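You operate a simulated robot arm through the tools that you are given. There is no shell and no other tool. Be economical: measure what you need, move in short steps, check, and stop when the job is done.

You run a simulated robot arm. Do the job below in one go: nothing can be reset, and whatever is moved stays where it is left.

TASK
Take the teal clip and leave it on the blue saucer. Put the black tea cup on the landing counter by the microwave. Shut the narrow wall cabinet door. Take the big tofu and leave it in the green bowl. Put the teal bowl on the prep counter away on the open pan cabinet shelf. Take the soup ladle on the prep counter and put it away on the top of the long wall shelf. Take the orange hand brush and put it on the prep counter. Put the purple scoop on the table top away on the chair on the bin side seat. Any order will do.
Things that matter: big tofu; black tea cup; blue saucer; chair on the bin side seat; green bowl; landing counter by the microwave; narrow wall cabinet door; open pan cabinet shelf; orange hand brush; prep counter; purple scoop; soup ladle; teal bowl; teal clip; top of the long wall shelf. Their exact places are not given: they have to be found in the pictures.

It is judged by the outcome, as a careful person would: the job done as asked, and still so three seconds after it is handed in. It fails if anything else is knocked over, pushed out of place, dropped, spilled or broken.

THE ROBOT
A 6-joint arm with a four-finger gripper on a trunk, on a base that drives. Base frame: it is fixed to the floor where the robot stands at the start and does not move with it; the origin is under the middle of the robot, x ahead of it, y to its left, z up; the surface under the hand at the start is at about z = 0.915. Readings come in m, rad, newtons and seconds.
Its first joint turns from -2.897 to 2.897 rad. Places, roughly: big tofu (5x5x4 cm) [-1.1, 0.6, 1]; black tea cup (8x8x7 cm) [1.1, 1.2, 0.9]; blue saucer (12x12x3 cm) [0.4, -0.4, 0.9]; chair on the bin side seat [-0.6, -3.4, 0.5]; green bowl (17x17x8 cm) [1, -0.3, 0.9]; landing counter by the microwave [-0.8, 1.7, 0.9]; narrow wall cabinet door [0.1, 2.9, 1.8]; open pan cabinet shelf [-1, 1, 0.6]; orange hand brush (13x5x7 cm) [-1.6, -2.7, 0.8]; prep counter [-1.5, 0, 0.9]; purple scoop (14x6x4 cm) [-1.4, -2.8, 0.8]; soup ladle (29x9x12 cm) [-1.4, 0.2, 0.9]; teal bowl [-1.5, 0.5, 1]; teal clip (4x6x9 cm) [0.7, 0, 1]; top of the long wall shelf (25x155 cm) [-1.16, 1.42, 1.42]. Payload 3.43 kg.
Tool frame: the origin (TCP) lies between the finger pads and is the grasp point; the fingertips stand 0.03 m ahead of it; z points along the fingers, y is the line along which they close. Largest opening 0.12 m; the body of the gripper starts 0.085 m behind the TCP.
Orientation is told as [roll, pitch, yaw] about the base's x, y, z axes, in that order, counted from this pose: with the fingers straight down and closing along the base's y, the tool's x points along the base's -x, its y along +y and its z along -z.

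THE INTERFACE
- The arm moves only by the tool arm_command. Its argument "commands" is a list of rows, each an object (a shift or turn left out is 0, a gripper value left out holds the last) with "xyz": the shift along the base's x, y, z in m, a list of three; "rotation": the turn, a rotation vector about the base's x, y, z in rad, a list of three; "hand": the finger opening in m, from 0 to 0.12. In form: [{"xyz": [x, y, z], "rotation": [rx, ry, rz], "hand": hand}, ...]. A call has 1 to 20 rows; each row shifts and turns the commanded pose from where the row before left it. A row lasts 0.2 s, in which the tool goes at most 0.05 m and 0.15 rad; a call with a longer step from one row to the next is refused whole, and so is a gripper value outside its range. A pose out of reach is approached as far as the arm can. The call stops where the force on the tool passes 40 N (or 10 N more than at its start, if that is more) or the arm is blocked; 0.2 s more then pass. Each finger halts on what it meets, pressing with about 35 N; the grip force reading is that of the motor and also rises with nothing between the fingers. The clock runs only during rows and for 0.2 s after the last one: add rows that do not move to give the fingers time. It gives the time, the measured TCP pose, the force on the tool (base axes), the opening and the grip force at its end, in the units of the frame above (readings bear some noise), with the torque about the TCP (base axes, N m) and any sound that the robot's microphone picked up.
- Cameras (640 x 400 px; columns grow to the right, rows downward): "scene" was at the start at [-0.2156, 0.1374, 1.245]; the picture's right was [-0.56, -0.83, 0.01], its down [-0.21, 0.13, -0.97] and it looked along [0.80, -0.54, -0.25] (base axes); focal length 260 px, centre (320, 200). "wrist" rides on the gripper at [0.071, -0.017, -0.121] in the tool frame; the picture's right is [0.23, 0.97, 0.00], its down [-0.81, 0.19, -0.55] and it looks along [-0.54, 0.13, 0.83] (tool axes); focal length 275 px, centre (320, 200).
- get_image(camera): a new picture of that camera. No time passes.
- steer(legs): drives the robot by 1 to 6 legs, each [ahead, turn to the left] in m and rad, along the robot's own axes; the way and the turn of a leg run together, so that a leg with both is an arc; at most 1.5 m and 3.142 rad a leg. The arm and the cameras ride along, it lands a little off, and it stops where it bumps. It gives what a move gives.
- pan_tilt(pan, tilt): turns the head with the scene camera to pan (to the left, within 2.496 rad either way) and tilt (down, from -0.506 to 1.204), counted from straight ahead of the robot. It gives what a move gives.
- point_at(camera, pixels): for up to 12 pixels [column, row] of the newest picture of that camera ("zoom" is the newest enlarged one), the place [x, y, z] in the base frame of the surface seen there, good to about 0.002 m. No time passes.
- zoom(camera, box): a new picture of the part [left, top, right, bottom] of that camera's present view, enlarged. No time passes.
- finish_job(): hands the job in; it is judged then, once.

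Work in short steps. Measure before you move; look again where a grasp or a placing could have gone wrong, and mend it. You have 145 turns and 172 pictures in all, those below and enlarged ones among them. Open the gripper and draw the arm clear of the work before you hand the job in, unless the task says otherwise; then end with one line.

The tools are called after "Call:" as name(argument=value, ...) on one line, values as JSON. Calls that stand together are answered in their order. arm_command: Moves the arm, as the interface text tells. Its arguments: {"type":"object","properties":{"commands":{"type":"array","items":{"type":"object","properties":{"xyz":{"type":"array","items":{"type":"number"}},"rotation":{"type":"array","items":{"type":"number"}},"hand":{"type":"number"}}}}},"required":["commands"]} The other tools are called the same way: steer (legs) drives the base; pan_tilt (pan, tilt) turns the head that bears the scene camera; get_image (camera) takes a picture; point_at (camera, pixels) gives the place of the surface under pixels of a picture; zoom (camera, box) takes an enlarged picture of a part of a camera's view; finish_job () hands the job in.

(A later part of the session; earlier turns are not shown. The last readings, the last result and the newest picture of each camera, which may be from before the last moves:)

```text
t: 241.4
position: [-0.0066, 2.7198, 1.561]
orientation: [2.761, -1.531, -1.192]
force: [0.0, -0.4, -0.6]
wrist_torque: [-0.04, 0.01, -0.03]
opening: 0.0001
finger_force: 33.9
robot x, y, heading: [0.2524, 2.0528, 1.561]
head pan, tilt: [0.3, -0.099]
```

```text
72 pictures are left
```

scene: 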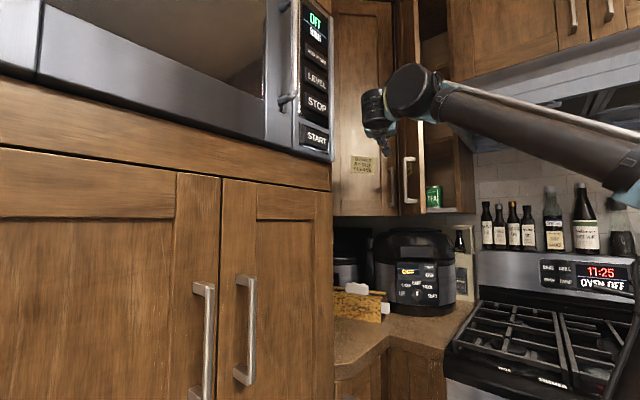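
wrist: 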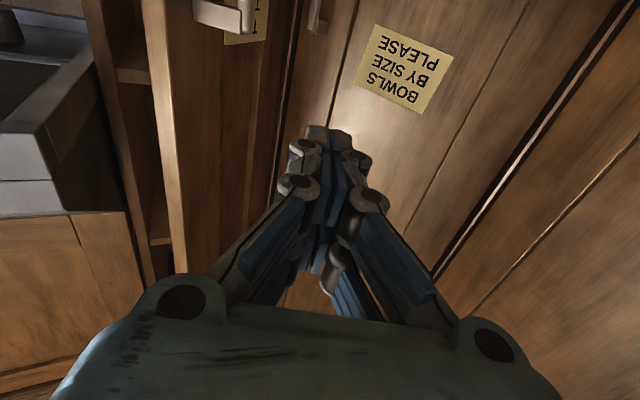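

The tool is in place left of the door. I insert forward alongside the outer face, then push right to begin closing.

Call:
arm_command(commands=[{"xyz": [0, 0.038, 0]}, {"xyz": [0, 0.04, 0]}, {"xyz": [0, 0.038, 0]}, {"xyz": [0.03, 0, 0]}, {"xyz": [0.03, 0, 0]}, {"xyz": [0.03, 0.002, 0]}, {"xyz": [0.02, 0.008, 0]}, {"xyz": [0.02, 0.008, 0]}, {}])

Call:
get_image(camera="wrist")

Call:
get_image(camera="scene")

```text
t: 243.4
position: [0.1258, 2.8541, 1.5584]
orientation: [2.748, -1.533, -1.181]
force: [0.6, 0.7, -0.4]
wrist_torque: [0.04, 0.01, -0.02]
opening: 0.0
finger_force: 33.1
robot x, y, heading: [0.2513, 2.0542, 1.559]
head pan, tilt: [0.3, -0.099]
```

```text
71 pictures are left
```

wrist: 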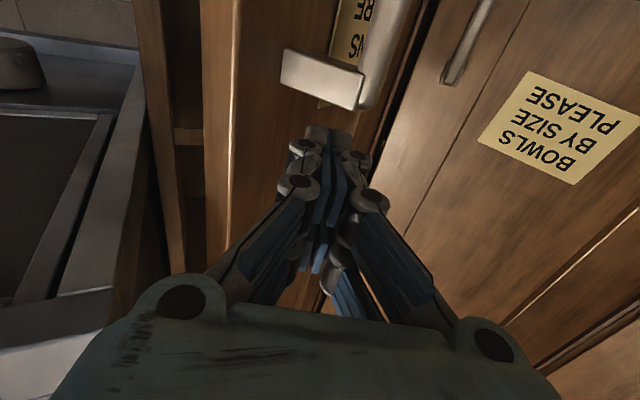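

```text
70 pictures are left
```

scene: 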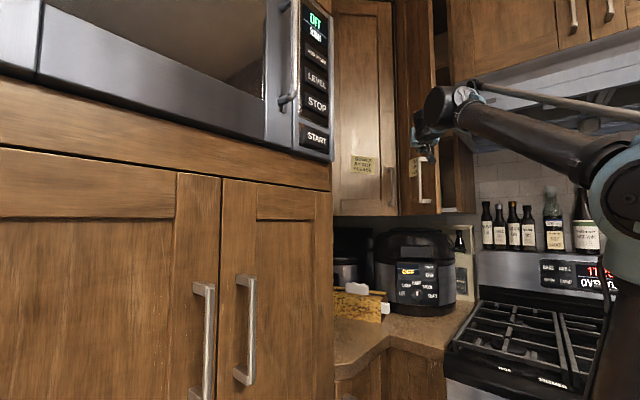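

The door is swinging as planned. I continue along the arc to close it.

Call:
arm_command(commands=[{"xyz": [0.018, 0.006, 0]}, {"xyz": [0.018, 0.012, 0]}, {"xyz": [0.014, 0.014, 0]}, {"xyz": [0.01, 0.016, 0]}, {"xyz": [0.006, 0.018, 0]}, {"xyz": [0.002, 0.016, 0]}, {}])

Call:
get_image(camera="wrist")

Call:
zoom(camera="scene", box=[320, 0, 520, 250])

```text
t: 245.0
position: [0.1913, 2.9369, 1.5599]
orientation: [2.74, -1.534, -1.17]
force: [-0.2, 0.1, -0.7]
wrist_torque: [-0.02, -0.01, 0.07]
opening: 0.0002
finger_force: 33.2
robot x, y, heading: [0.2503, 2.0509, 1.558]
head pan, tilt: [0.3, -0.099]
```

```text
69 pictures are left
```

wrist: 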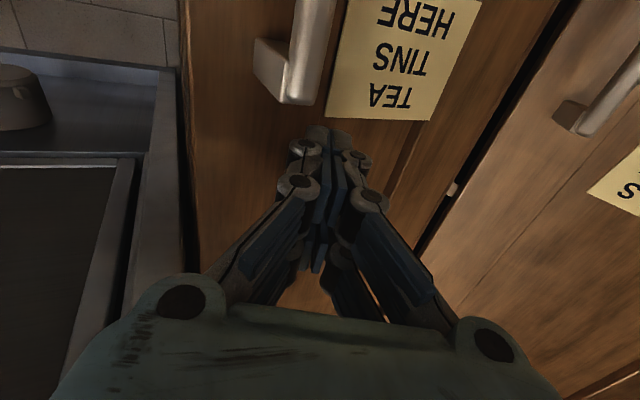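

```text
1.60 times, centred on (420, 125) of scene
```

zoom: 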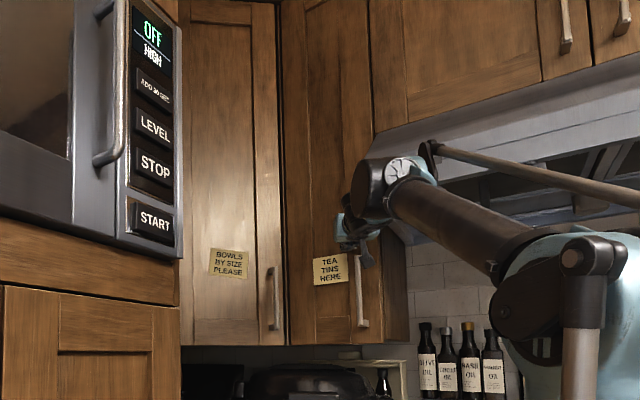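

Nearly shut. I keep pressing in the +d direction until firm resistance.

Call:
arm_command(commands=[{"xyz": [0.003, 0.008, 0]}, {"xyz": [0.003, 0.007, 0]}, {"xyz": [0.002, 0.006, 0]}, {"xyz": [0.002, 0.005, 0]}, {}])

Call:
zoom(camera="scene", box=[320, 0, 520, 250])

Call:
point_at(camera="zoom", pixels=[[300, 120], [350, 100], [290, 200], [345, 320], [300, 320], [375, 320], [385, 60], [400, 100]])

```text
t: 246.1
position: [0.1984, 2.9431, 1.5686]
orientation: [2.778, -1.526, -1.204]
force: [0.4, -7.2, -55.1]
wrist_torque: [6.79, 1.0, -0.04]
opening: 0.0
finger_force: 33.9
robot x, y, heading: [0.252, 2.0541, 1.56]
head pan, tilt: [0.3, -0.099]
stopped in row 5: the force on the tool passed its limit at 45 N (the readings are from after the stop); the commanded pose is now the measured one
```

```text
1.60 times, centred on (420, 125) of scene
```

zoom: 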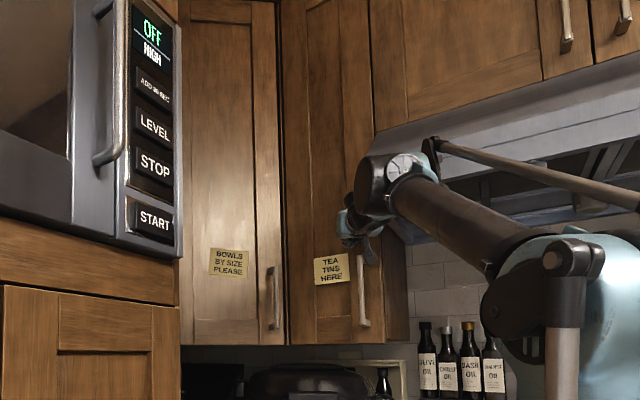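

```text
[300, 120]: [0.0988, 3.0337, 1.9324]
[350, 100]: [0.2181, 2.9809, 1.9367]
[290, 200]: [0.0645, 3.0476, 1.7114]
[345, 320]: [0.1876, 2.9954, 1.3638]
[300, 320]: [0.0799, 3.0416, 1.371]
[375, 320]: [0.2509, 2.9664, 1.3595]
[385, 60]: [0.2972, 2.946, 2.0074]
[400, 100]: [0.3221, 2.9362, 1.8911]
```

The door face (d≈2.825) is flush with the neighbouring cabinet, so it is closed. I back the arm off straight and down a touch.

Call:
arm_command(commands=[{"xyz": [-0.004, -0.01, -0.008]}, {"xyz": [-0.008, -0.03, -0.008]}, {"xyz": [-0.008, -0.04, 0]}, {"xyz": [0, -0.045, 0]}, {"xyz": [0, -0.045, 0]}, {"xyz": [0, -0.045, 0]}, {}])

Call:
zoom(camera="scene", box=[320, 0, 520, 250])

Call:
point_at(camera="zoom", pixels=[[300, 120], [350, 100], [375, 320], [385, 60]])

```text
t: 247.7
position: [0.1813, 2.7251, 1.5547]
orientation: [2.813, -1.525, -1.238]
force: [-0.3, 1.3, -0.2]
wrist_torque: [0.01, -0.01, 0.02]
opening: 0.0002
finger_force: 33.6
robot x, y, heading: [0.2545, 2.0552, 1.557]
head pan, tilt: [0.3, -0.099]
```

```text
1.60 times, centred on (420, 125) of scene
```

zoom: 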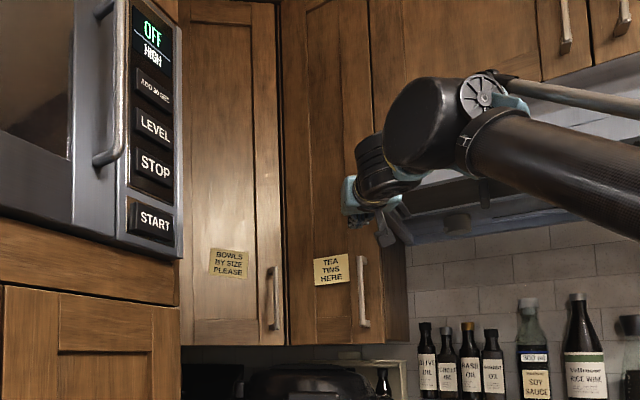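

```text
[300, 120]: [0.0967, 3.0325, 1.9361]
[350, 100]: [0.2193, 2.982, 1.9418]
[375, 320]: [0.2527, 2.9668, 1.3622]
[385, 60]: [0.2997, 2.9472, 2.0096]
```

The door stays shut. I fold the arm back to tool-down and drive out along the corridor toward the table area.

Call:
arm_command(commands=[{"xyz": [0, -0.022, -0.02], "rotation": [-0.143, 0, 0]}, {"xyz": [0, -0.022, -0.025], "rotation": [-0.143, 0, 0]}, {"xyz": [0, -0.022, -0.027], "rotation": [-0.143, 0, 0]}, {"xyz": [0, -0.022, -0.027], "rotation": [-0.143, 0, 0]}, {"xyz": [0, -0.022, -0.027], "rotation": [-0.143, 0, 0]}, {"xyz": [0, -0.022, -0.027], "rotation": [-0.143, 0, 0]}, {"xyz": [0, -0.022, -0.027], "rotation": [-0.143, 0, 0]}, {"xyz": [0, -0.022, -0.027], "rotation": [-0.143, 0, 0]}, {"xyz": [0, -0.022, -0.027], "rotation": [-0.143, 0, 0]}, {"xyz": [0, -0.022, -0.027], "rotation": [-0.143, 0, 0]}, {"xyz": [0, -0.022, -0.027], "rotation": [-0.141, 0, 0]}, {}])

Call:
steer(legs=[[-0.45, 0], [0, 2.751], [1.5, 0], [1.4, 0]])

Call:
pan_tilt(pan=0.0, tilt=0.35)

Call:
get_image(camera="scene")

```text
t: 250.3
position: [0.1807, 2.4839, 1.2655]
orientation: [0.003, -0.044, 1.555]
force: [0.2, 0.2, -0.4]
wrist_torque: [0.01, 0.03, 0.02]
opening: 0.0
finger_force: 33.3
robot x, y, heading: [0.2537, 2.0537, 1.561]
head pan, tilt: [0.3, -0.099]
```

```text
t: 274.4
position: [-0.9496, -1.5283, 1.266]
orientation: [0.004, -0.046, -1.96]
force: [1.3, -0.1, 0.9]
wrist_torque: [-0.01, 0.0, 0.02]
opening: 0.0
finger_force: 33.8
robot x, y, heading: [-0.8549, -1.104, -1.958]
head pan, tilt: [0.3, -0.099]
```

```text
t: 275.3
position: [-0.9436, -1.5135, 1.2711]
orientation: [0.004, -0.057, -1.961]
force: [-0.1, 0.6, -0.6]
wrist_torque: [-0.01, -0.02, -0.03]
opening: 0.0002
finger_force: 33.4
robot x, y, heading: [-0.8571, -1.1024, -1.955]
head pan, tilt: [0.0, 0.351]
```

```text
65 pictures are left
```

scene: 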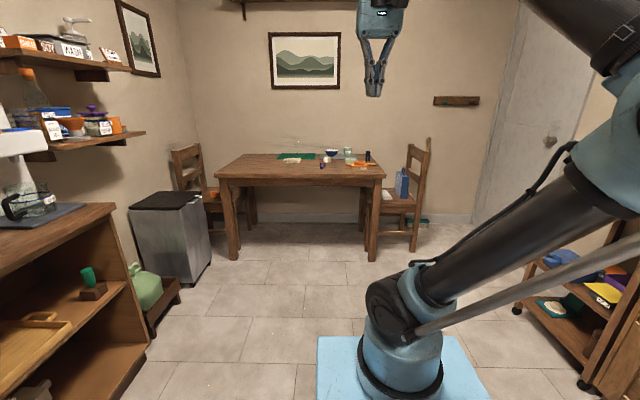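

Table, bin (left) and the chair on the bin side at (205,190) are in view. I zoom on the table top and that chair.

Call:
zoom(camera="scene", box=[260, 130, 400, 215])

Call:
point_at(camera="zoom", pixels=[[285, 165], [300, 155], [460, 155], [430, 160], [490, 110], [395, 105], [330, 115], [150, 130]])

Call:
zoom(camera="scene", box=[150, 130, 270, 260])

Call:
point_at(camera="scene", pixels=[[217, 180], [385, 175], [232, 160], [350, 157], [212, 192], [225, 188], [205, 200], [216, 208], [185, 165], [240, 175], [170, 200]])

```text
4.57 times, centred on (330, 172) of scene
```

zoom: 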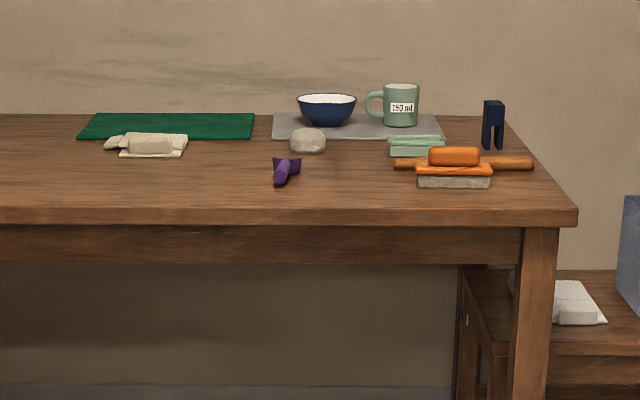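

```text
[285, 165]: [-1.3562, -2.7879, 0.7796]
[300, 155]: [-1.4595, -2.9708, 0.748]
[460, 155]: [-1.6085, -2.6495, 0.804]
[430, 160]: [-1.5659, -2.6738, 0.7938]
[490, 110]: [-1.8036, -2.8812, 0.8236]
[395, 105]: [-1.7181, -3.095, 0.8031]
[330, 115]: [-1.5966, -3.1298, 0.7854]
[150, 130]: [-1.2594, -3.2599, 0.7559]
```

```text
3.08 times, centred on (210, 195) of scene
```

zoom: 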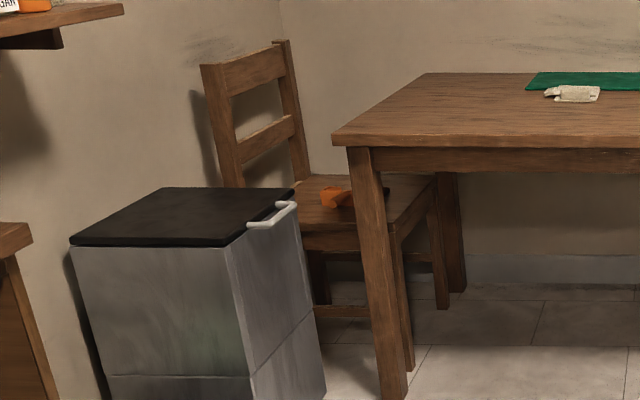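

```text
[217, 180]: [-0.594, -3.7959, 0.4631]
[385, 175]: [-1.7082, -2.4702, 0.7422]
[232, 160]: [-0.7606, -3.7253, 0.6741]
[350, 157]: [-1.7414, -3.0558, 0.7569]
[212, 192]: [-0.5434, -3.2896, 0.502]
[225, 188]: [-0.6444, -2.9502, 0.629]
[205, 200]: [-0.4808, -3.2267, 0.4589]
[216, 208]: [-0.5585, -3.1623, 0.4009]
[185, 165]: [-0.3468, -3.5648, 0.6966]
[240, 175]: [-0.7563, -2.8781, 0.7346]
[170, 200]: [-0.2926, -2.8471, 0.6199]
```

The scoop is at (-1.356,-2.788) and the brush near (-1.60,-2.65), with the table front edge at d≈-2.94. I drive 1.08 m closer and view the table from the wrist.

Call:
steer(legs=[[1.08, -0.01]])

Call:
pan_tilt(pan=0.25, tilt=0.6)

Call:
get_image(camera="scene")

Call:
get_image(camera="wrist")

```text
t: 280.9
position: [-1.3655, -2.509, 1.2692]
orientation: [0.004, -0.059, -1.978]
force: [0.3, -0.2, -0.8]
wrist_torque: [-0.02, 0.02, 0.04]
opening: 0.0
finger_force: 33.4
robot x, y, heading: [-1.2726, -2.0993, -1.976]
head pan, tilt: [0.0, 0.351]
```

```text
t: 281.7
position: [-1.3611, -2.4964, 1.2757]
orientation: [0.004, -0.072, -1.978]
force: [0.6, -0.2, 0.2]
wrist_torque: [-0.01, 0.02, -0.02]
opening: 0.0004
finger_force: 33.5
robot x, y, heading: [-1.2698, -2.0986, -1.97]
head pan, tilt: [0.25, 0.6]
```

```text
62 pictures are left
```

scene: 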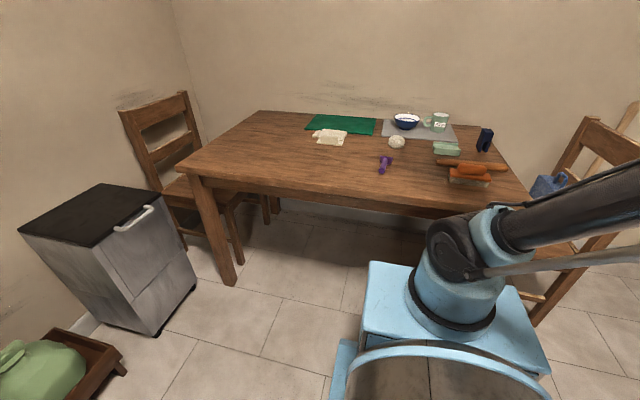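

```text
61 pictures are left
```

wrist: 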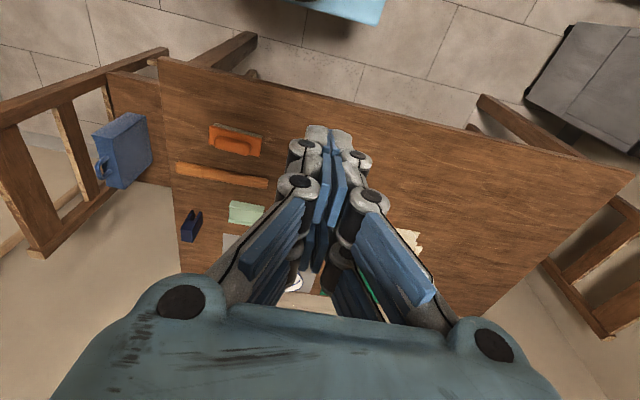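

The scoop is at (385,165). I zoom and measure its shape.

Call:
zoom(camera="scene", box=[345, 140, 425, 190])

Call:
point_at(camera="zoom", pixels=[[290, 265], [305, 230], [320, 190], [330, 150], [280, 130], [385, 135], [325, 130], [300, 255], [345, 170], [400, 200]])

```text
8.00 times, centred on (385, 165) of scene
```

zoom: 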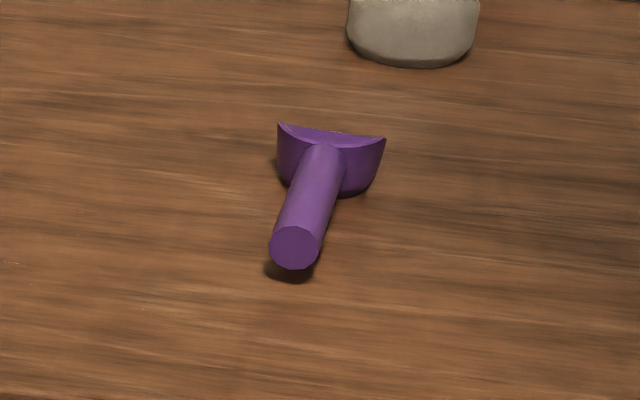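

```text
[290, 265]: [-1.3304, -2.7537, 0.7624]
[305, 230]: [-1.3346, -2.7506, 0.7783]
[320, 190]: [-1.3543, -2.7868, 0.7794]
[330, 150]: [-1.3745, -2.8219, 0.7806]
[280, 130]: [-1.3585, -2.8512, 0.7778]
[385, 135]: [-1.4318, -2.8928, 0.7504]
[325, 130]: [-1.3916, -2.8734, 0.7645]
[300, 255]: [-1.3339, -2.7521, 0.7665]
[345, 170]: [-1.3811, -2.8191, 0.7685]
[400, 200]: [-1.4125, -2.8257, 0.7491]
```

The scoop handle runs from (-1.334,-2.751) to (-1.375,-2.822), axis z≈0.768. I move above its middle with yaw -2.09.

Call:
arm_command(commands=[{"xyz": [0.001, -0.0364, -0.02], "rotation": [0.033, -0.014, -0.055], "hand": 0.06}, {"xyz": [0.001, -0.0364, -0.02], "rotation": [0.033, -0.014, -0.055]}, {"xyz": [0.001, -0.0364, -0.03]}, {"xyz": [0.001, -0.0364, -0.03]}, {"xyz": [0.001, -0.0364, -0.03]}, {"xyz": [0.001, -0.0364, -0.03]}, {"xyz": [0.001, -0.0364, -0.03]}, {"xyz": [0, -0.036, -0.03]}, {"xyz": [0, 0, -0.045]}, {"xyz": [0, 0, -0.045]}, {"xyz": [0, 0, -0.04]}, {}, {}])

Call:
get_image(camera="wrist")

```text
t: 284.5
position: [-1.3516, -2.7861, 0.925]
orientation: [-0.001, 0.002, -2.087]
force: [0.5, 0.8, 0.9]
wrist_torque: [-0.03, 0.0, 0.02]
opening: 0.0602
finger_force: 0.0
robot x, y, heading: [-1.2734, -2.0997, -1.972]
head pan, tilt: [0.25, 0.6]
```

```text
59 pictures are left
```

wrist: 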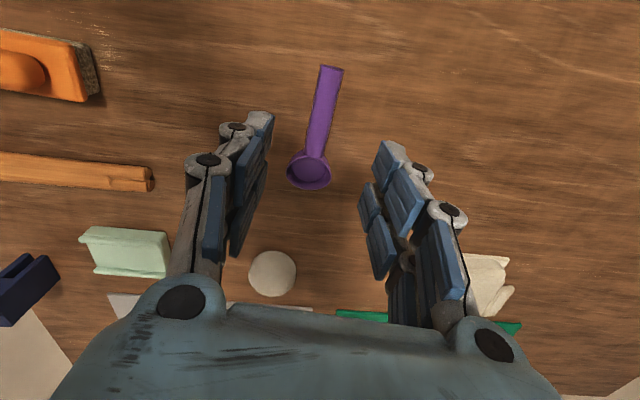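

Aligned. I descend to z≈0.784 and close on the handle.

Call:
arm_command(commands=[{"xyz": [0, 0, -0.045]}, {"xyz": [0, 0, -0.045]}, {"xyz": [0, 0, -0.045]}, {"xyz": [0, 0, -0.006]}, {}, {"hand": 0.03}, {"hand": 0.0}, {}, {}])

Call:
get_image(camera="wrist")

```text
t: 286.5
position: [-1.3529, -2.7852, 0.7835]
orientation: [0.0, 0.001, -2.088]
force: [-1.1, -0.5, -0.3]
wrist_torque: [0.06, -0.01, -0.01]
opening: 0.0204
finger_force: 35.1
robot x, y, heading: [-1.2704, -2.1035, -1.976]
head pan, tilt: [0.25, 0.6]
```

```text
58 pictures are left
```

wrist: 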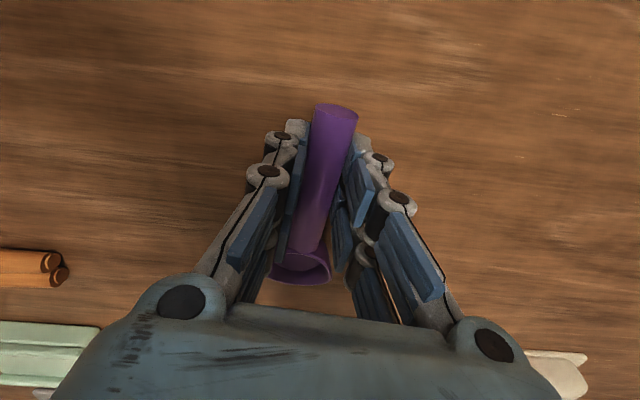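

Gripped. I lift and retract, and measure the bin, chair seat and table corner from the present view.

Call:
arm_command(commands=[{"xyz": [0, 0, 0.045]}, {"xyz": [0, 0, 0.048]}, {"xyz": [0, 0, 0.048]}, {"xyz": [0, 0, 0.048]}, {"xyz": [0.003, 0.045, 0.02]}, {"xyz": [0.003, 0.045, 0.02]}, {"xyz": [0.003, 0.045, 0.02]}, {"xyz": [0.003, 0.045, 0.02]}, {"xyz": [0.003, 0.045, 0]}, {}])

Call:
get_image(camera="scene")

Call:
point_at(camera="scene", pixels=[[20, 232], [100, 250], [192, 262], [160, 205], [100, 185], [178, 168], [215, 185], [200, 200], [178, 195], [190, 215], [130, 110], [185, 95]])

```text
t: 288.7
position: [-1.336, -2.5604, 1.052]
orientation: [0.001, 0.001, -2.089]
force: [0.9, 0.3, -1.1]
wrist_torque: [0.04, -0.04, 0.0]
opening: 0.0206
finger_force: 34.9
robot x, y, heading: [-1.2704, -2.0992, -1.97]
head pan, tilt: [0.25, 0.6]
```

```text
57 pictures are left
```

scene: 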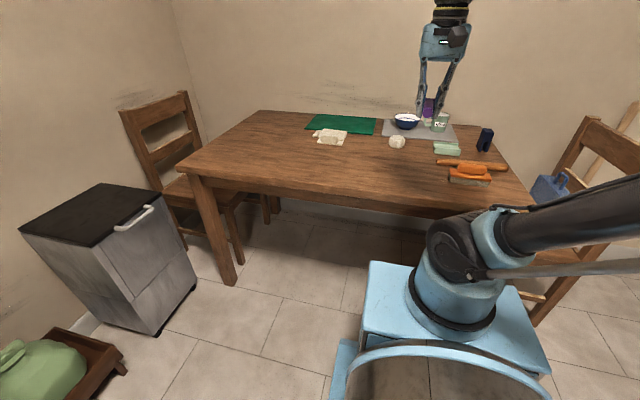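

```text
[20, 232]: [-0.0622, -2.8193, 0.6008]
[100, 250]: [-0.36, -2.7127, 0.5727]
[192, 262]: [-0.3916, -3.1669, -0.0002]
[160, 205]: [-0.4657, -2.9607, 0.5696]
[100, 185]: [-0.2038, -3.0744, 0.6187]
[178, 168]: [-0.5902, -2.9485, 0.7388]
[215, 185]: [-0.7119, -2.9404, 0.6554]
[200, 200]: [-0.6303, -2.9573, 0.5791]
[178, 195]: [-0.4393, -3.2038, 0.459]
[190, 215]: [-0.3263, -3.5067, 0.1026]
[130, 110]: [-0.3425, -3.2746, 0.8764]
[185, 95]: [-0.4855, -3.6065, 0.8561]
```

The bin occupies n 0.73–1.05, d -2.63…-2.93. The chair seat is around n 0.62–0.95, d -3.12…-3.5, z≈0.46. I shift the base sideways by reversing with the arm pointing away from the wall shelves.

Call:
steer(legs=[[-0.13, 0], [0, -1.571], [-0.67, 0], [0, 1.571], [0.13, 0]])

Call:
pan_tilt(pan=0.45, tilt=0.6)

Call:
get_image(camera="scene")

```text
t: 300.0
position: [-0.9688, -2.5167, 1.0633]
orientation: [0.002, -0.021, -2.875]
force: [-1.0, -1.3, -0.8]
wrist_torque: [0.13, -0.16, 0.0]
opening: 0.0208
finger_force: 34.9
robot x, y, heading: [-0.6208, -2.2443, -2.805]
head pan, tilt: [0.25, 0.6]
stopped in leg 4: the robot was blocked; the commanded pose is now the measured one
```

```text
t: 300.7
position: [-0.9687, -2.5158, 1.0615]
orientation: [0.002, -0.022, -2.879]
force: [-0.1, -0.9, -1.0]
wrist_torque: [0.01, -0.04, 0.04]
opening: 0.0206
finger_force: 35.5
robot x, y, heading: [-0.6199, -2.2407, -2.806]
head pan, tilt: [0.45, 0.6]
```

```text
56 pictures are left
```

scene: 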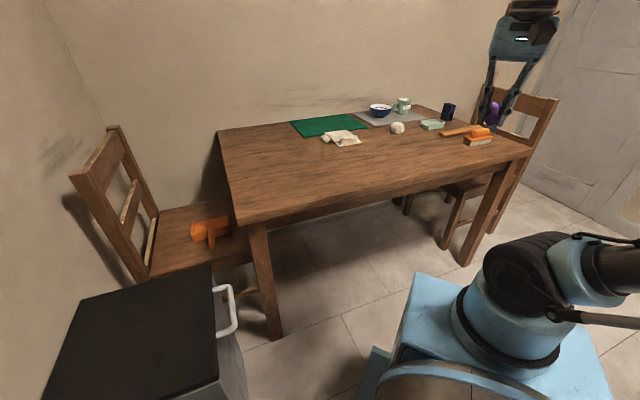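

The base's rear bumped something at the side. I check the bin hasn't moved, then go forward a bit before finishing the turn.

Call:
point_at(camera="scene", pixels=[[211, 265], [218, 378], [75, 300], [205, 232], [170, 245], [200, 255], [225, 250], [235, 225], [160, 215], [195, 210]])

Call:
steer(legs=[[0.16, 0], [0, 1.28], [0.13, 0]])

Call:
pan_tilt(pan=0.1, tilt=0.6)

Call:
get_image(camera="scene")

```text
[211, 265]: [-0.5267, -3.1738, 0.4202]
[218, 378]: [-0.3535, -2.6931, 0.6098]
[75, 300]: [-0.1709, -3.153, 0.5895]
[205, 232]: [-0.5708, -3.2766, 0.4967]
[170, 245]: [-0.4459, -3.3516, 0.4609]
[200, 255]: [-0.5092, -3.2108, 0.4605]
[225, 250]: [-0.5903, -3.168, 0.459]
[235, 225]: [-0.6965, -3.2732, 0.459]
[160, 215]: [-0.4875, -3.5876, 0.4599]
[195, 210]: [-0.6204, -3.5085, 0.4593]
```

```text
t: 306.6
position: [-0.6042, -2.835, 1.061]
orientation: [0.001, -0.022, -1.602]
force: [0.1, 0.1, -1.0]
wrist_torque: [0.07, 0.01, 0.0]
opening: 0.0205
finger_force: 35.3
robot x, y, heading: [-0.7683, -2.4192, -1.534]
head pan, tilt: [0.45, 0.6]
```

```text
t: 307.4
position: [-0.6068, -2.826, 1.0658]
orientation: [0.005, -0.033, -1.604]
force: [0.6, -0.8, -1.3]
wrist_torque: [0.08, -0.03, 0.01]
opening: 0.0204
finger_force: 35.0
robot x, y, heading: [-0.7682, -2.424, -1.53]
head pan, tilt: [0.099, 0.6]
```

```text
55 pictures are left
```

scene: 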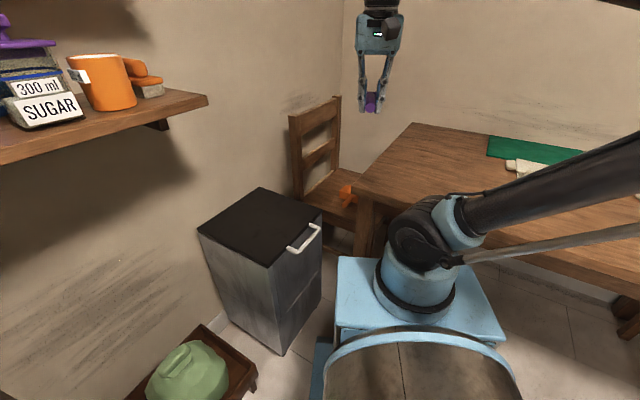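

I extend toward the chair to look at the seat from above with the wrist camera.

Call:
arm_command(commands=[{"xyz": [0.008, -0.045, 0]}, {"xyz": [0.008, -0.045, 0]}, {"xyz": [0.008, -0.045, 0]}, {"xyz": [0.008, -0.045, 0]}, {}])

Call:
get_image(camera="wrist")

```text
t: 308.6
position: [-0.574, -3.0035, 1.0644]
orientation: [0.003, -0.032, -1.603]
force: [0.1, 0.3, -0.6]
wrist_torque: [0.06, 0.01, 0.01]
opening: 0.0205
finger_force: 34.9
robot x, y, heading: [-0.7691, -2.4238, -1.535]
head pan, tilt: [0.099, 0.6]
```

```text
54 pictures are left
```

wrist: 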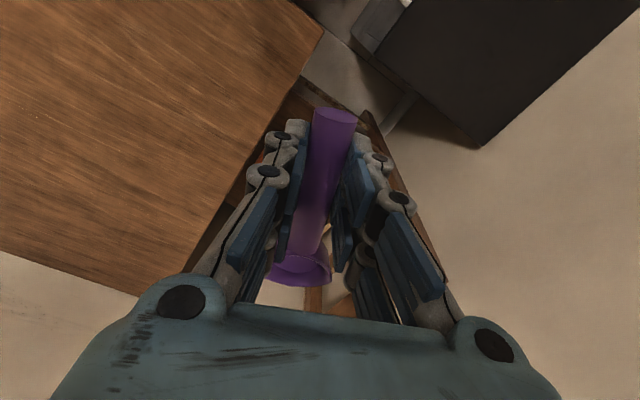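

Call:
zoom(camera="scene", box=[280, 90, 400, 260])

Call:
point_at(camera="zoom", pixels=[[155, 265], [155, 245], [175, 265], [145, 235], [165, 225], [130, 240], [120, 260], [180, 225], [100, 240], [210, 235], [190, 290], [230, 130]])

```text
2.35 times, centred on (340, 175) of scene
```

zoom: 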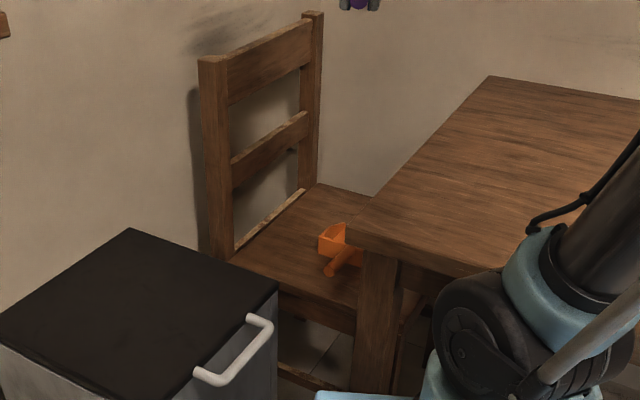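

```text
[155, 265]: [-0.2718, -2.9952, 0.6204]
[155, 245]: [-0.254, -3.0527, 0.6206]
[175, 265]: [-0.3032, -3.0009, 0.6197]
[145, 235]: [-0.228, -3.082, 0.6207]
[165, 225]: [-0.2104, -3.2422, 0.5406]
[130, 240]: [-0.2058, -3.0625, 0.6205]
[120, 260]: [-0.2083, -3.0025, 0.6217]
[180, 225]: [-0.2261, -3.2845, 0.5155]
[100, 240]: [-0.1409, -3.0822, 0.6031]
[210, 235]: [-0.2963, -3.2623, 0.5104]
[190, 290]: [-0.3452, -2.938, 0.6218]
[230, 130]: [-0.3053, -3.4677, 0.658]
```

Call:
point_at(camera="zoom", pixels=[[322, 245], [345, 228], [335, 270], [350, 255], [300, 235], [320, 200], [355, 200], [275, 255], [310, 275], [340, 295], [250, 255], [330, 215]])

```text
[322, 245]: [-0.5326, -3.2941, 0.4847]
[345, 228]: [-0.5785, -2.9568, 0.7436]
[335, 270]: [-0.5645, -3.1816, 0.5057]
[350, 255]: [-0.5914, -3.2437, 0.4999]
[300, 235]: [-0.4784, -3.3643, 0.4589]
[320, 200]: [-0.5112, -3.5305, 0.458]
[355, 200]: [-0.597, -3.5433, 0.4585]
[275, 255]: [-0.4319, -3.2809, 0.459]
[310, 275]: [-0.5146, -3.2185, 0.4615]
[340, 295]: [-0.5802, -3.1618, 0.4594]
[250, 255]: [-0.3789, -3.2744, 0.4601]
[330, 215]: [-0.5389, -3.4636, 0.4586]
```

The seat (z 0.459) has an orange scoop at n≈0.66–0.81. The strip between it and the chair back, around n≈0.885, d≈-3.25, is free. I nudge the base 7 cm ahead and bring the scoop above that, aligned with d.

Call:
steer(legs=[[0.07, 0]])

Call:
pan_tilt(pan=0.25, tilt=0.6)

```text
t: 309.6
position: [-0.5713, -3.0754, 1.0641]
orientation: [0.003, -0.034, -1.601]
force: [0.1, -0.5, -0.2]
wrist_torque: [0.05, 0.0, 0.01]
opening: 0.0204
finger_force: 34.2
robot x, y, heading: [-0.7693, -2.4971, -1.533]
head pan, tilt: [0.099, 0.6]
```

```text
t: 310.4
position: [-0.5718, -3.0634, 1.0712]
orientation: [0.006, -0.048, -1.601]
force: [0.2, -0.8, -0.6]
wrist_torque: [0.0, 0.0, -0.02]
opening: 0.0202
finger_force: 34.9
robot x, y, heading: [-0.7648, -2.4949, -1.531]
head pan, tilt: [0.25, 0.6]
```

Call:
arm_command(commands=[{"xyz": [0.0175, -0.0453, 0], "rotation": [0.008, 0, -0.062]}, {"xyz": [0.0175, -0.0453, 0], "rotation": [0.008, 0, -0.062]}, {"xyz": [0.0175, -0.0453, 0], "rotation": [0.008, 0, -0.062]}, {"xyz": [0.0175, -0.0453, 0], "rotation": [0.008, 0, -0.062]}, {"xyz": [0.0175, -0.0453, 0], "rotation": [0.008, 0, -0.062]}, {"xyz": [0.0175, -0.0453, 0], "rotation": [0.008, 0, -0.062]}, {"xyz": [0, 0, -0.048]}, {"xyz": [0, 0, -0.048]}, {"xyz": [0, 0, -0.048]}, {}, {}])

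Call:
get_image(camera="wrist")

Call:
get_image(camera="scene")

```text
t: 312.8
position: [-0.4672, -3.3354, 0.9258]
orientation: [-0.007, -0.001, -1.972]
force: [0.4, -0.5, -1.3]
wrist_torque: [0.09, -0.03, -0.03]
opening: 0.0206
finger_force: 35.2
robot x, y, heading: [-0.7643, -2.491, -1.529]
head pan, tilt: [0.25, 0.6]
```

```text
52 pictures are left
```

wrist: 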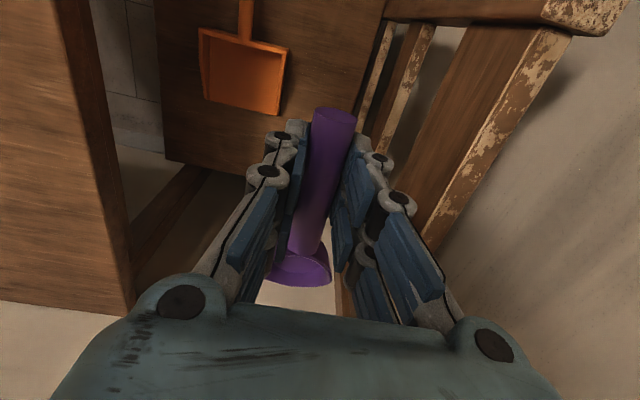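

```text
51 pictures are left
```

scene: 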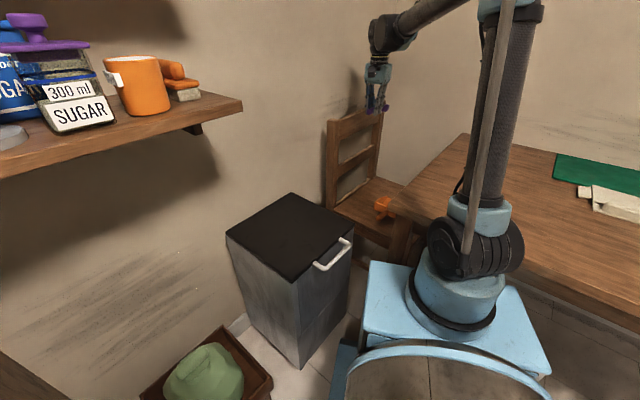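

I measure the chair back and orange scoop from the wrist view to confirm clearances before lowering.

Call:
point_at(camera="wrist", pixels=[[390, 60], [410, 90], [460, 120], [430, 200], [520, 60], [400, 10], [280, 100], [265, 115], [240, 60], [335, 60], [360, 80], [225, 175]])

```text
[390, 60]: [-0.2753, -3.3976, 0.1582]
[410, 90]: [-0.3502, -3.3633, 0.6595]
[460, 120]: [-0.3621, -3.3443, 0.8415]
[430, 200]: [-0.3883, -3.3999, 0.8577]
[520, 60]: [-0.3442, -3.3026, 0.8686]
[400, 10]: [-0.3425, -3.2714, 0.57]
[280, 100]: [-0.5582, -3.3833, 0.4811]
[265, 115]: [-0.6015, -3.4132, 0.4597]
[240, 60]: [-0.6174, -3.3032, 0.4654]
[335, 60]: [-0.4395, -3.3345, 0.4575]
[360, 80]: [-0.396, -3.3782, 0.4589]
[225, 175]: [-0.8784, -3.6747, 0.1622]
```

The strip spans n 0.82–0.975. I shift +8 mm in n and lower to z≈0.55.

Call:
arm_command(commands=[{"xyz": [0.0074, -0.0032, -0.047]}, {"xyz": [0, 0, -0.047]}, {"xyz": [0, 0, -0.047]}, {"xyz": [0, 0, -0.047]}, {"xyz": [0, 0, -0.047]}, {"xyz": [0, 0, -0.047]}, {"xyz": [0, 0, -0.047]}, {"xyz": [0, 0, -0.045]}, {}])

Call:
get_image(camera="wrist")

Call:
get_image(camera="scene")

```text
t: 314.8
position: [-0.4574, -3.3371, 0.5518]
orientation: [-0.008, 0.0, -1.973]
force: [0.1, 0.5, -0.6]
wrist_torque: [0.04, -0.01, 0.03]
opening: 0.0203
finger_force: 34.9
robot x, y, heading: [-0.7654, -2.4937, -1.526]
head pan, tilt: [0.25, 0.6]
```

```text
50 pictures are left
```

wrist: 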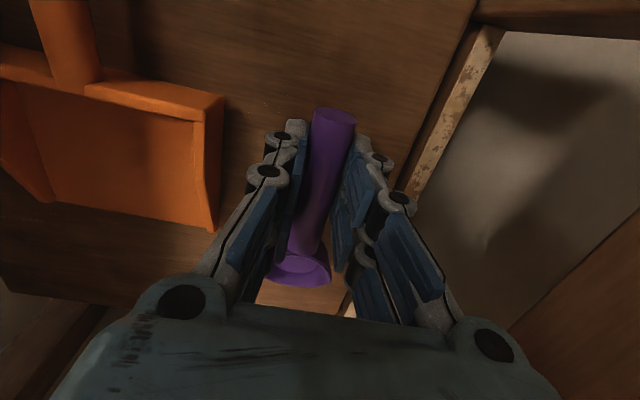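

```text
49 pictures are left
```

scene: 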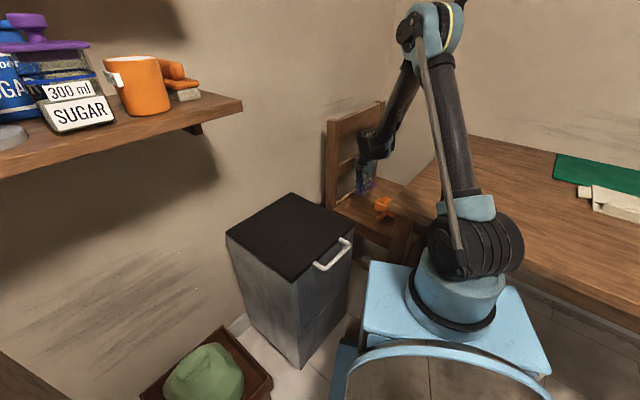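

Clear on both sides. I lower to the seat.

Call:
arm_command(commands=[{"xyz": [0, 0, -0.035]}, {"xyz": [0, 0, -0.015]}, {"xyz": [0, 0, -0.004]}, {"xyz": [0, 0, -0.002]}, {}])

```text
t: 315.9
position: [-0.4585, -3.3358, 0.4972]
orientation: [-0.007, 0.001, -1.974]
force: [0.9, -0.4, -0.6]
wrist_torque: [0.02, 0.02, 0.0]
opening: 0.0204
finger_force: 34.5
robot x, y, heading: [-0.763, -2.493, -1.533]
head pan, tilt: [0.25, 0.6]
```

Call:
arm_command(commands=[{"xyz": [0, 0, -0.003]}, {"xyz": [0, 0, -0.001]}, {}, {"hand": 0.03}, {"hand": 0.045}, {}, {"xyz": [0, 0, 0.03]}, {"xyz": [0, 0, 0.045]}, {"xyz": [0, 0, 0.047]}, {"xyz": [0, 0, 0.047]}, {"xyz": [0, 0, 0.047]}, {}])

Call:
get_image(camera="wrist")

```text
t: 318.6
position: [-0.4574, -3.3352, 0.7069]
orientation: [-0.005, -0.001, -1.972]
force: [-0.2, -0.5, -0.6]
wrist_torque: [-0.01, -0.01, 0.0]
opening: 0.0451
finger_force: 0.1
robot x, y, heading: [-0.7643, -2.495, -1.529]
head pan, tilt: [0.25, 0.6]
```

```text
48 pictures are left
```

wrist: 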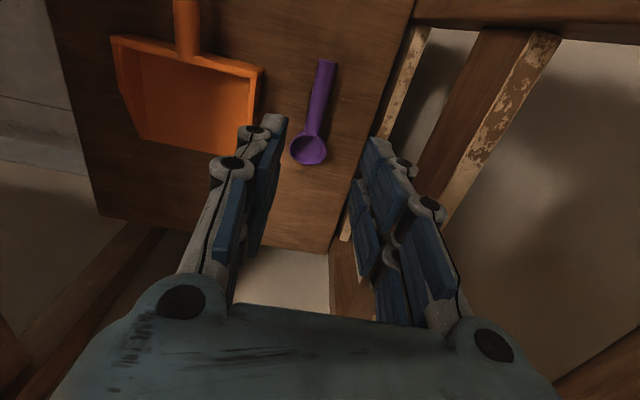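

The purple scoop rests on the seat. The brush should be reachable from this base, so I raise the arm and swing across above the table toward it.

Call:
arm_command(commands=[{"xyz": [0, 0, 0.048]}, {"xyz": [0, 0, 0.048]}, {"xyz": [0, 0, 0.048]}, {"xyz": [0, 0, 0.048]}, {"xyz": [0, 0, 0.048]}, {"xyz": [0, 0, 0.048]}, {"xyz": [-0.039, 0.0286, 0.01]}, {"xyz": [-0.039, 0.0286, 0.01]}, {"xyz": [-0.039, 0.0286, 0.01]}, {"xyz": [-0.039, 0.0286, 0.01]}, {"xyz": [-0.039, 0.0286, 0.01]}, {"xyz": [-0.039, 0.0286, 0.01]}, {"xyz": [-0.039, 0.0286, 0.01]}, {"xyz": [-0.039, 0.0286, 0]}, {"xyz": [-0.039, 0.0286, 0]}, {"xyz": [-0.039, 0.0286, 0]}, {"xyz": [-0.039, 0.0286, 0]}, {"xyz": [-0.039, 0.0286, 0]}, {}])

Call:
arm_command(commands=[{"xyz": [-0.039, 0.0286, 0]}, {"xyz": [-0.039, 0.0286, 0]}, {"xyz": [-0.039, 0.0286, 0]}, {"xyz": [-0.039, 0.0286, 0]}, {"xyz": [-0.039, 0.0286, 0]}, {"xyz": [-0.039, 0.0286, 0]}, {"xyz": [-0.039, 0.0286, 0]}, {"xyz": [-0.039, 0.0286, 0]}, {"xyz": [-0.039, 0.0286, 0]}, {"xyz": [-0.039, 0.0286, 0]}, {}])

Call:
get_image(camera="wrist")

```text
t: 322.6
position: [-0.9257, -2.9938, 1.069]
orientation: [-0.006, 0.0, -1.972]
force: [-0.5, 0.2, -0.4]
wrist_torque: [0.03, 0.01, 0.0]
opening: 0.0449
finger_force: 0.1
robot x, y, heading: [-0.7653, -2.4973, -1.538]
head pan, tilt: [0.25, 0.6]
```

```text
t: 324.9
position: [-1.3152, -2.7093, 1.0663]
orientation: [-0.007, -0.001, -1.974]
force: [0.4, 0.5, 0.6]
wrist_torque: [0.01, -0.01, 0.02]
opening: 0.045
finger_force: 0.1
robot x, y, heading: [-0.7673, -2.4934, -1.529]
head pan, tilt: [0.25, 0.6]
```

```text
47 pictures are left
```

wrist: 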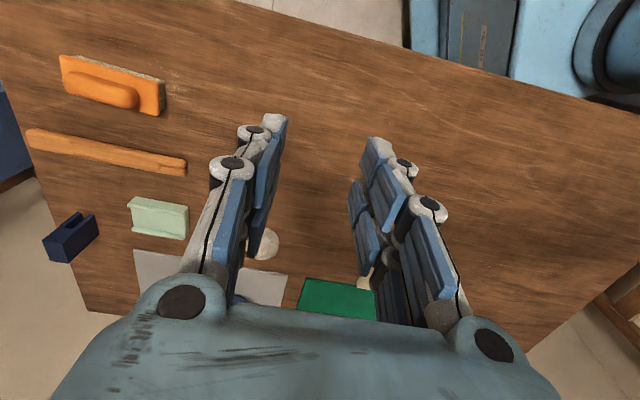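

The brush shows at (110,85). I zoom and measure it.

Call:
zoom(camera="wrist", box=[20, 35, 180, 135])

Call:
point_at(camera="zoom", pixels=[[170, 95], [560, 190], [560, 310], [185, 215], [340, 200], [450, 240], [240, 180], [350, 250], [590, 230], [400, 130], [100, 390], [640, 395]])

```text
4.00 times, centred on (100, 85) of wrist
```

zoom: 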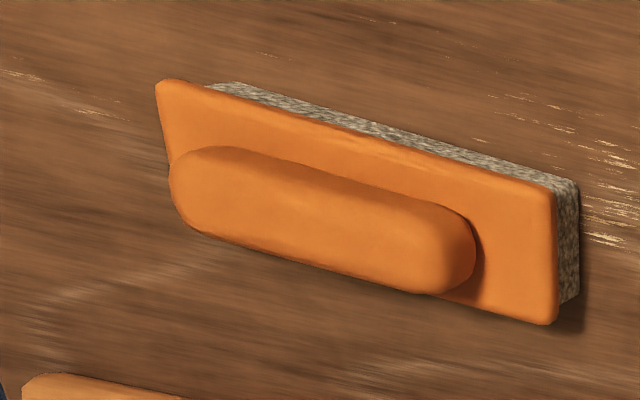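

```text
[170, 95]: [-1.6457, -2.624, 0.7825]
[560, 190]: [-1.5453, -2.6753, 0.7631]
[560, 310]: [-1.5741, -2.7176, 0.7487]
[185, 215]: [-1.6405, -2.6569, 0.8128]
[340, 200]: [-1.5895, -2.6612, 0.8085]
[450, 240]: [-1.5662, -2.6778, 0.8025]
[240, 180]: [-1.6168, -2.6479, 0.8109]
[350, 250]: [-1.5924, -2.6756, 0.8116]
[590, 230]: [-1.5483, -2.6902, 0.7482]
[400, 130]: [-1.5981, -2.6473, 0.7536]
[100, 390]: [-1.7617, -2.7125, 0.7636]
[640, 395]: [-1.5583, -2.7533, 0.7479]
```

The brush's top handle has its centre ≈(-1.603,-2.666), top z 0.812, long axis ≈-27°. I turn the gripper across it and hover.

Call:
arm_command(commands=[{"xyz": [-0.024, 0.0036, 0], "rotation": [0, 0, -0.1365]}, {"xyz": [-0.024, 0.0036, 0], "rotation": [0, 0, -0.1365]}, {"xyz": [-0.024, 0.0036, -0.01], "rotation": [0, 0, -0.1365]}, {"xyz": [-0.024, 0.0036, -0.01], "rotation": [0, 0, -0.1365]}, {"xyz": [-0.024, 0.0036, -0.01], "rotation": [0, 0, -0.1365]}, {"xyz": [-0.024, 0.0036, -0.01], "rotation": [0, 0, -0.1365]}, {"xyz": [-0.024, 0.0036, -0.01], "rotation": [0, 0, -0.1365]}, {"xyz": [-0.024, 0.0036, -0.01], "rotation": [0, 0, -0.1365]}, {"xyz": [-0.024, 0.0036, -0.02], "rotation": [0, 0, -0.1365]}, {"xyz": [-0.024, 0.0036, -0.02], "rotation": [0, 0, -0.1365]}, {"xyz": [-0.024, 0.0036, -0.02], "rotation": [0, 0, -0.1365], "hand": 0.06}, {"xyz": [-0.024, 0.0036, -0.02], "rotation": [0, 0, -0.1365]}, {}, {}])

Call:
get_image(camera="wrist")

```text
t: 327.9
position: [-1.6043, -2.6655, 0.9296]
orientation: [-0.006, -0.003, 2.672]
force: [0.5, -0.4, -0.1]
wrist_torque: [0.01, 0.0, 0.01]
opening: 0.0602
finger_force: 0.0
robot x, y, heading: [-0.768, -2.4969, -1.532]
head pan, tilt: [0.25, 0.6]
```

```text
45 pictures are left
```

wrist: 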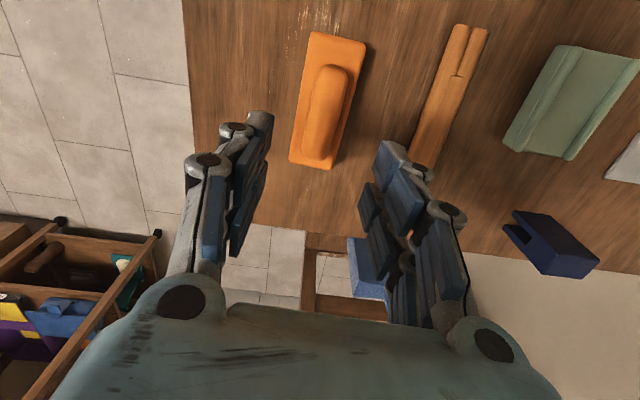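

The handle centre is at (327,113), 6 mm off. I correct that, descend to z≈0.818 and close on the handle.

Call:
arm_command(commands=[{"xyz": [-0.0027, -0.0054, -0.04]}, {"xyz": [0, 0, -0.045]}, {"xyz": [0, 0, -0.0265]}, {}, {"hand": 0.04}, {"hand": 0.02}, {"hand": 0.01}, {}, {}])

Call:
get_image(camera="wrist")

```text
t: 329.9
position: [-1.6078, -2.6707, 0.8183]
orientation: [-0.006, -0.001, 2.672]
force: [-0.1, 1.0, 0.1]
wrist_torque: [0.01, -0.03, 0.01]
opening: 0.0275
finger_force: 34.8
robot x, y, heading: [-0.7646, -2.4966, -1.533]
head pan, tilt: [0.25, 0.6]
```

```text
44 pictures are left
```

wrist: 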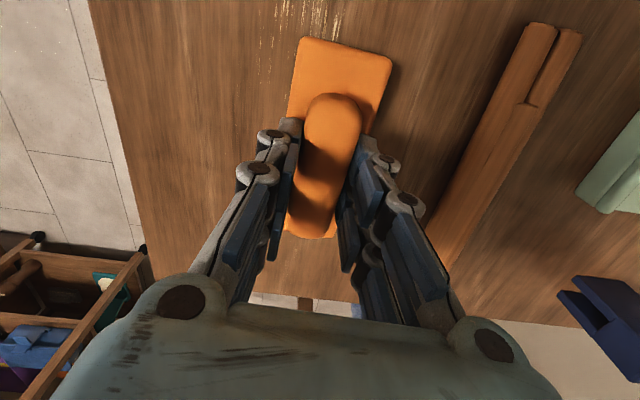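

The brush is gripped. I lift it and swing the arm to the robot's front.

Call:
arm_command(commands=[{"xyz": [0, 0, 0.03]}, {"xyz": [0, 0, 0.047]}, {"xyz": [0, 0, 0.047]}, {"xyz": [0, 0, 0.047]}, {"xyz": [0, 0, 0.047]}, {"xyz": [0, 0, 0.047]}, {"xyz": [0, 0, 0.047]}, {}])

Call:
arm_command(commands=[{"xyz": [0.045, -0.0178, 0], "rotation": [0, 0, 0.083]}, {"xyz": [0.045, -0.0178, 0], "rotation": [0, 0, 0.083]}, {"xyz": [0.045, -0.0178, 0], "rotation": [0, 0, 0.083]}, {"xyz": [0.045, -0.0178, 0], "rotation": [0, 0, 0.083]}, {"xyz": [0.045, -0.0178, 0], "rotation": [0, 0, 0.083]}, {"xyz": [0.045, -0.0178, 0], "rotation": [0, 0, 0.083]}, {"xyz": [0.045, -0.0178, 0], "rotation": [0, 0, 0.083]}, {"xyz": [0.045, -0.0178, 0], "rotation": [0, 0, 0.083]}, {"xyz": [0.045, -0.0178, 0], "rotation": [0, 0, 0.083]}, {"xyz": [0.045, -0.0178, 0], "rotation": [0, 0, 0.083]}, {"xyz": [0.045, -0.0178, 0], "rotation": [0, 0, 0.083]}, {"xyz": [0.045, -0.0178, 0], "rotation": [0, 0, 0.083]}, {"xyz": [0.045, -0.0178, 0], "rotation": [0, 0, 0.083]}, {"xyz": [0.045, -0.0178, 0], "rotation": [0, 0, 0.083]}, {"xyz": [0.045, -0.0178, 0], "rotation": [0, 0, 0.083]}, {"xyz": [0.045, -0.0178, 0], "rotation": [0, 0, 0.083]}, {"xyz": [0.045, -0.0178, 0], "rotation": [0, 0, 0.083]}, {"xyz": [0.045, -0.0178, 0], "rotation": [0, 0, 0.083]}, {}])

Call:
get_image(camera="wrist")

```text
t: 331.8
position: [-1.606, -2.6708, 1.1269]
orientation: [-0.006, -0.001, 2.673]
force: [0.3, 0.2, -0.3]
wrist_torque: [-0.01, 0.0, 0.0]
opening: 0.0276
finger_force: 35.4
robot x, y, heading: [-0.7652, -2.4926, -1.53]
head pan, tilt: [0.25, 0.6]
```

```text
t: 335.8
position: [-0.7929, -2.9912, 1.1256]
orientation: [-0.008, 0.0, -2.115]
force: [-0.2, 0.9, -1.0]
wrist_torque: [0.0, -0.01, 0.03]
opening: 0.0274
finger_force: 35.5
robot x, y, heading: [-0.7698, -2.4961, -1.529]
head pan, tilt: [0.25, 0.6]
```

```text
43 pictures are left
```

wrist: 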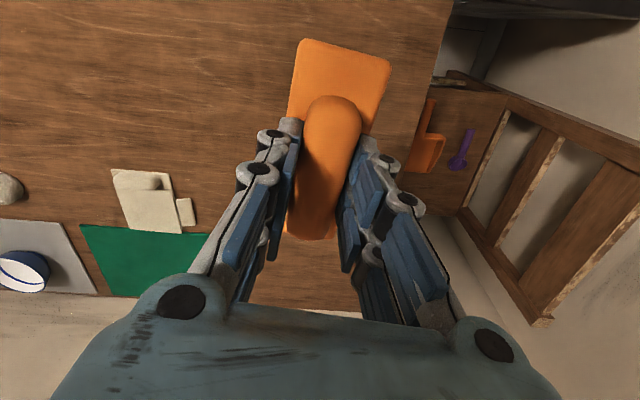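

The brush is secure, and the purple scoop is visible on the chair. I reverse from the table and turn around by the right (free side).

Call:
steer(legs=[[-0.45, 0], [0, -1.7], [0, -1.662]])

Call:
pan_tilt(pan=0.0, tilt=0.35)

Call:
get_image(camera="scene")

```text
t: 347.6
position: [-0.6602, -1.5657, 1.1251]
orientation: [-0.006, 0.0, 0.833]
force: [0.3, 0.0, -0.3]
wrist_torque: [-0.02, 0.02, -0.02]
opening: 0.0274
finger_force: 35.1
robot x, y, heading: [-0.8025, -2.0443, 1.419]
head pan, tilt: [0.25, 0.6]
```

```text
t: 348.4
position: [-0.6633, -1.5781, 1.1311]
orientation: [-0.001, -0.01, 0.835]
force: [-0.4, -0.2, -1.5]
wrist_torque: [-0.04, 0.02, 0.02]
opening: 0.0276
finger_force: 35.3
robot x, y, heading: [-0.8004, -2.046, 1.418]
head pan, tilt: [0.0, 0.351]
```

```text
42 pictures are left
```

scene: 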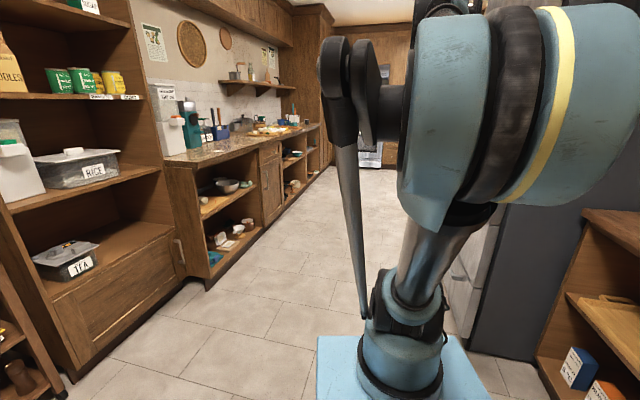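

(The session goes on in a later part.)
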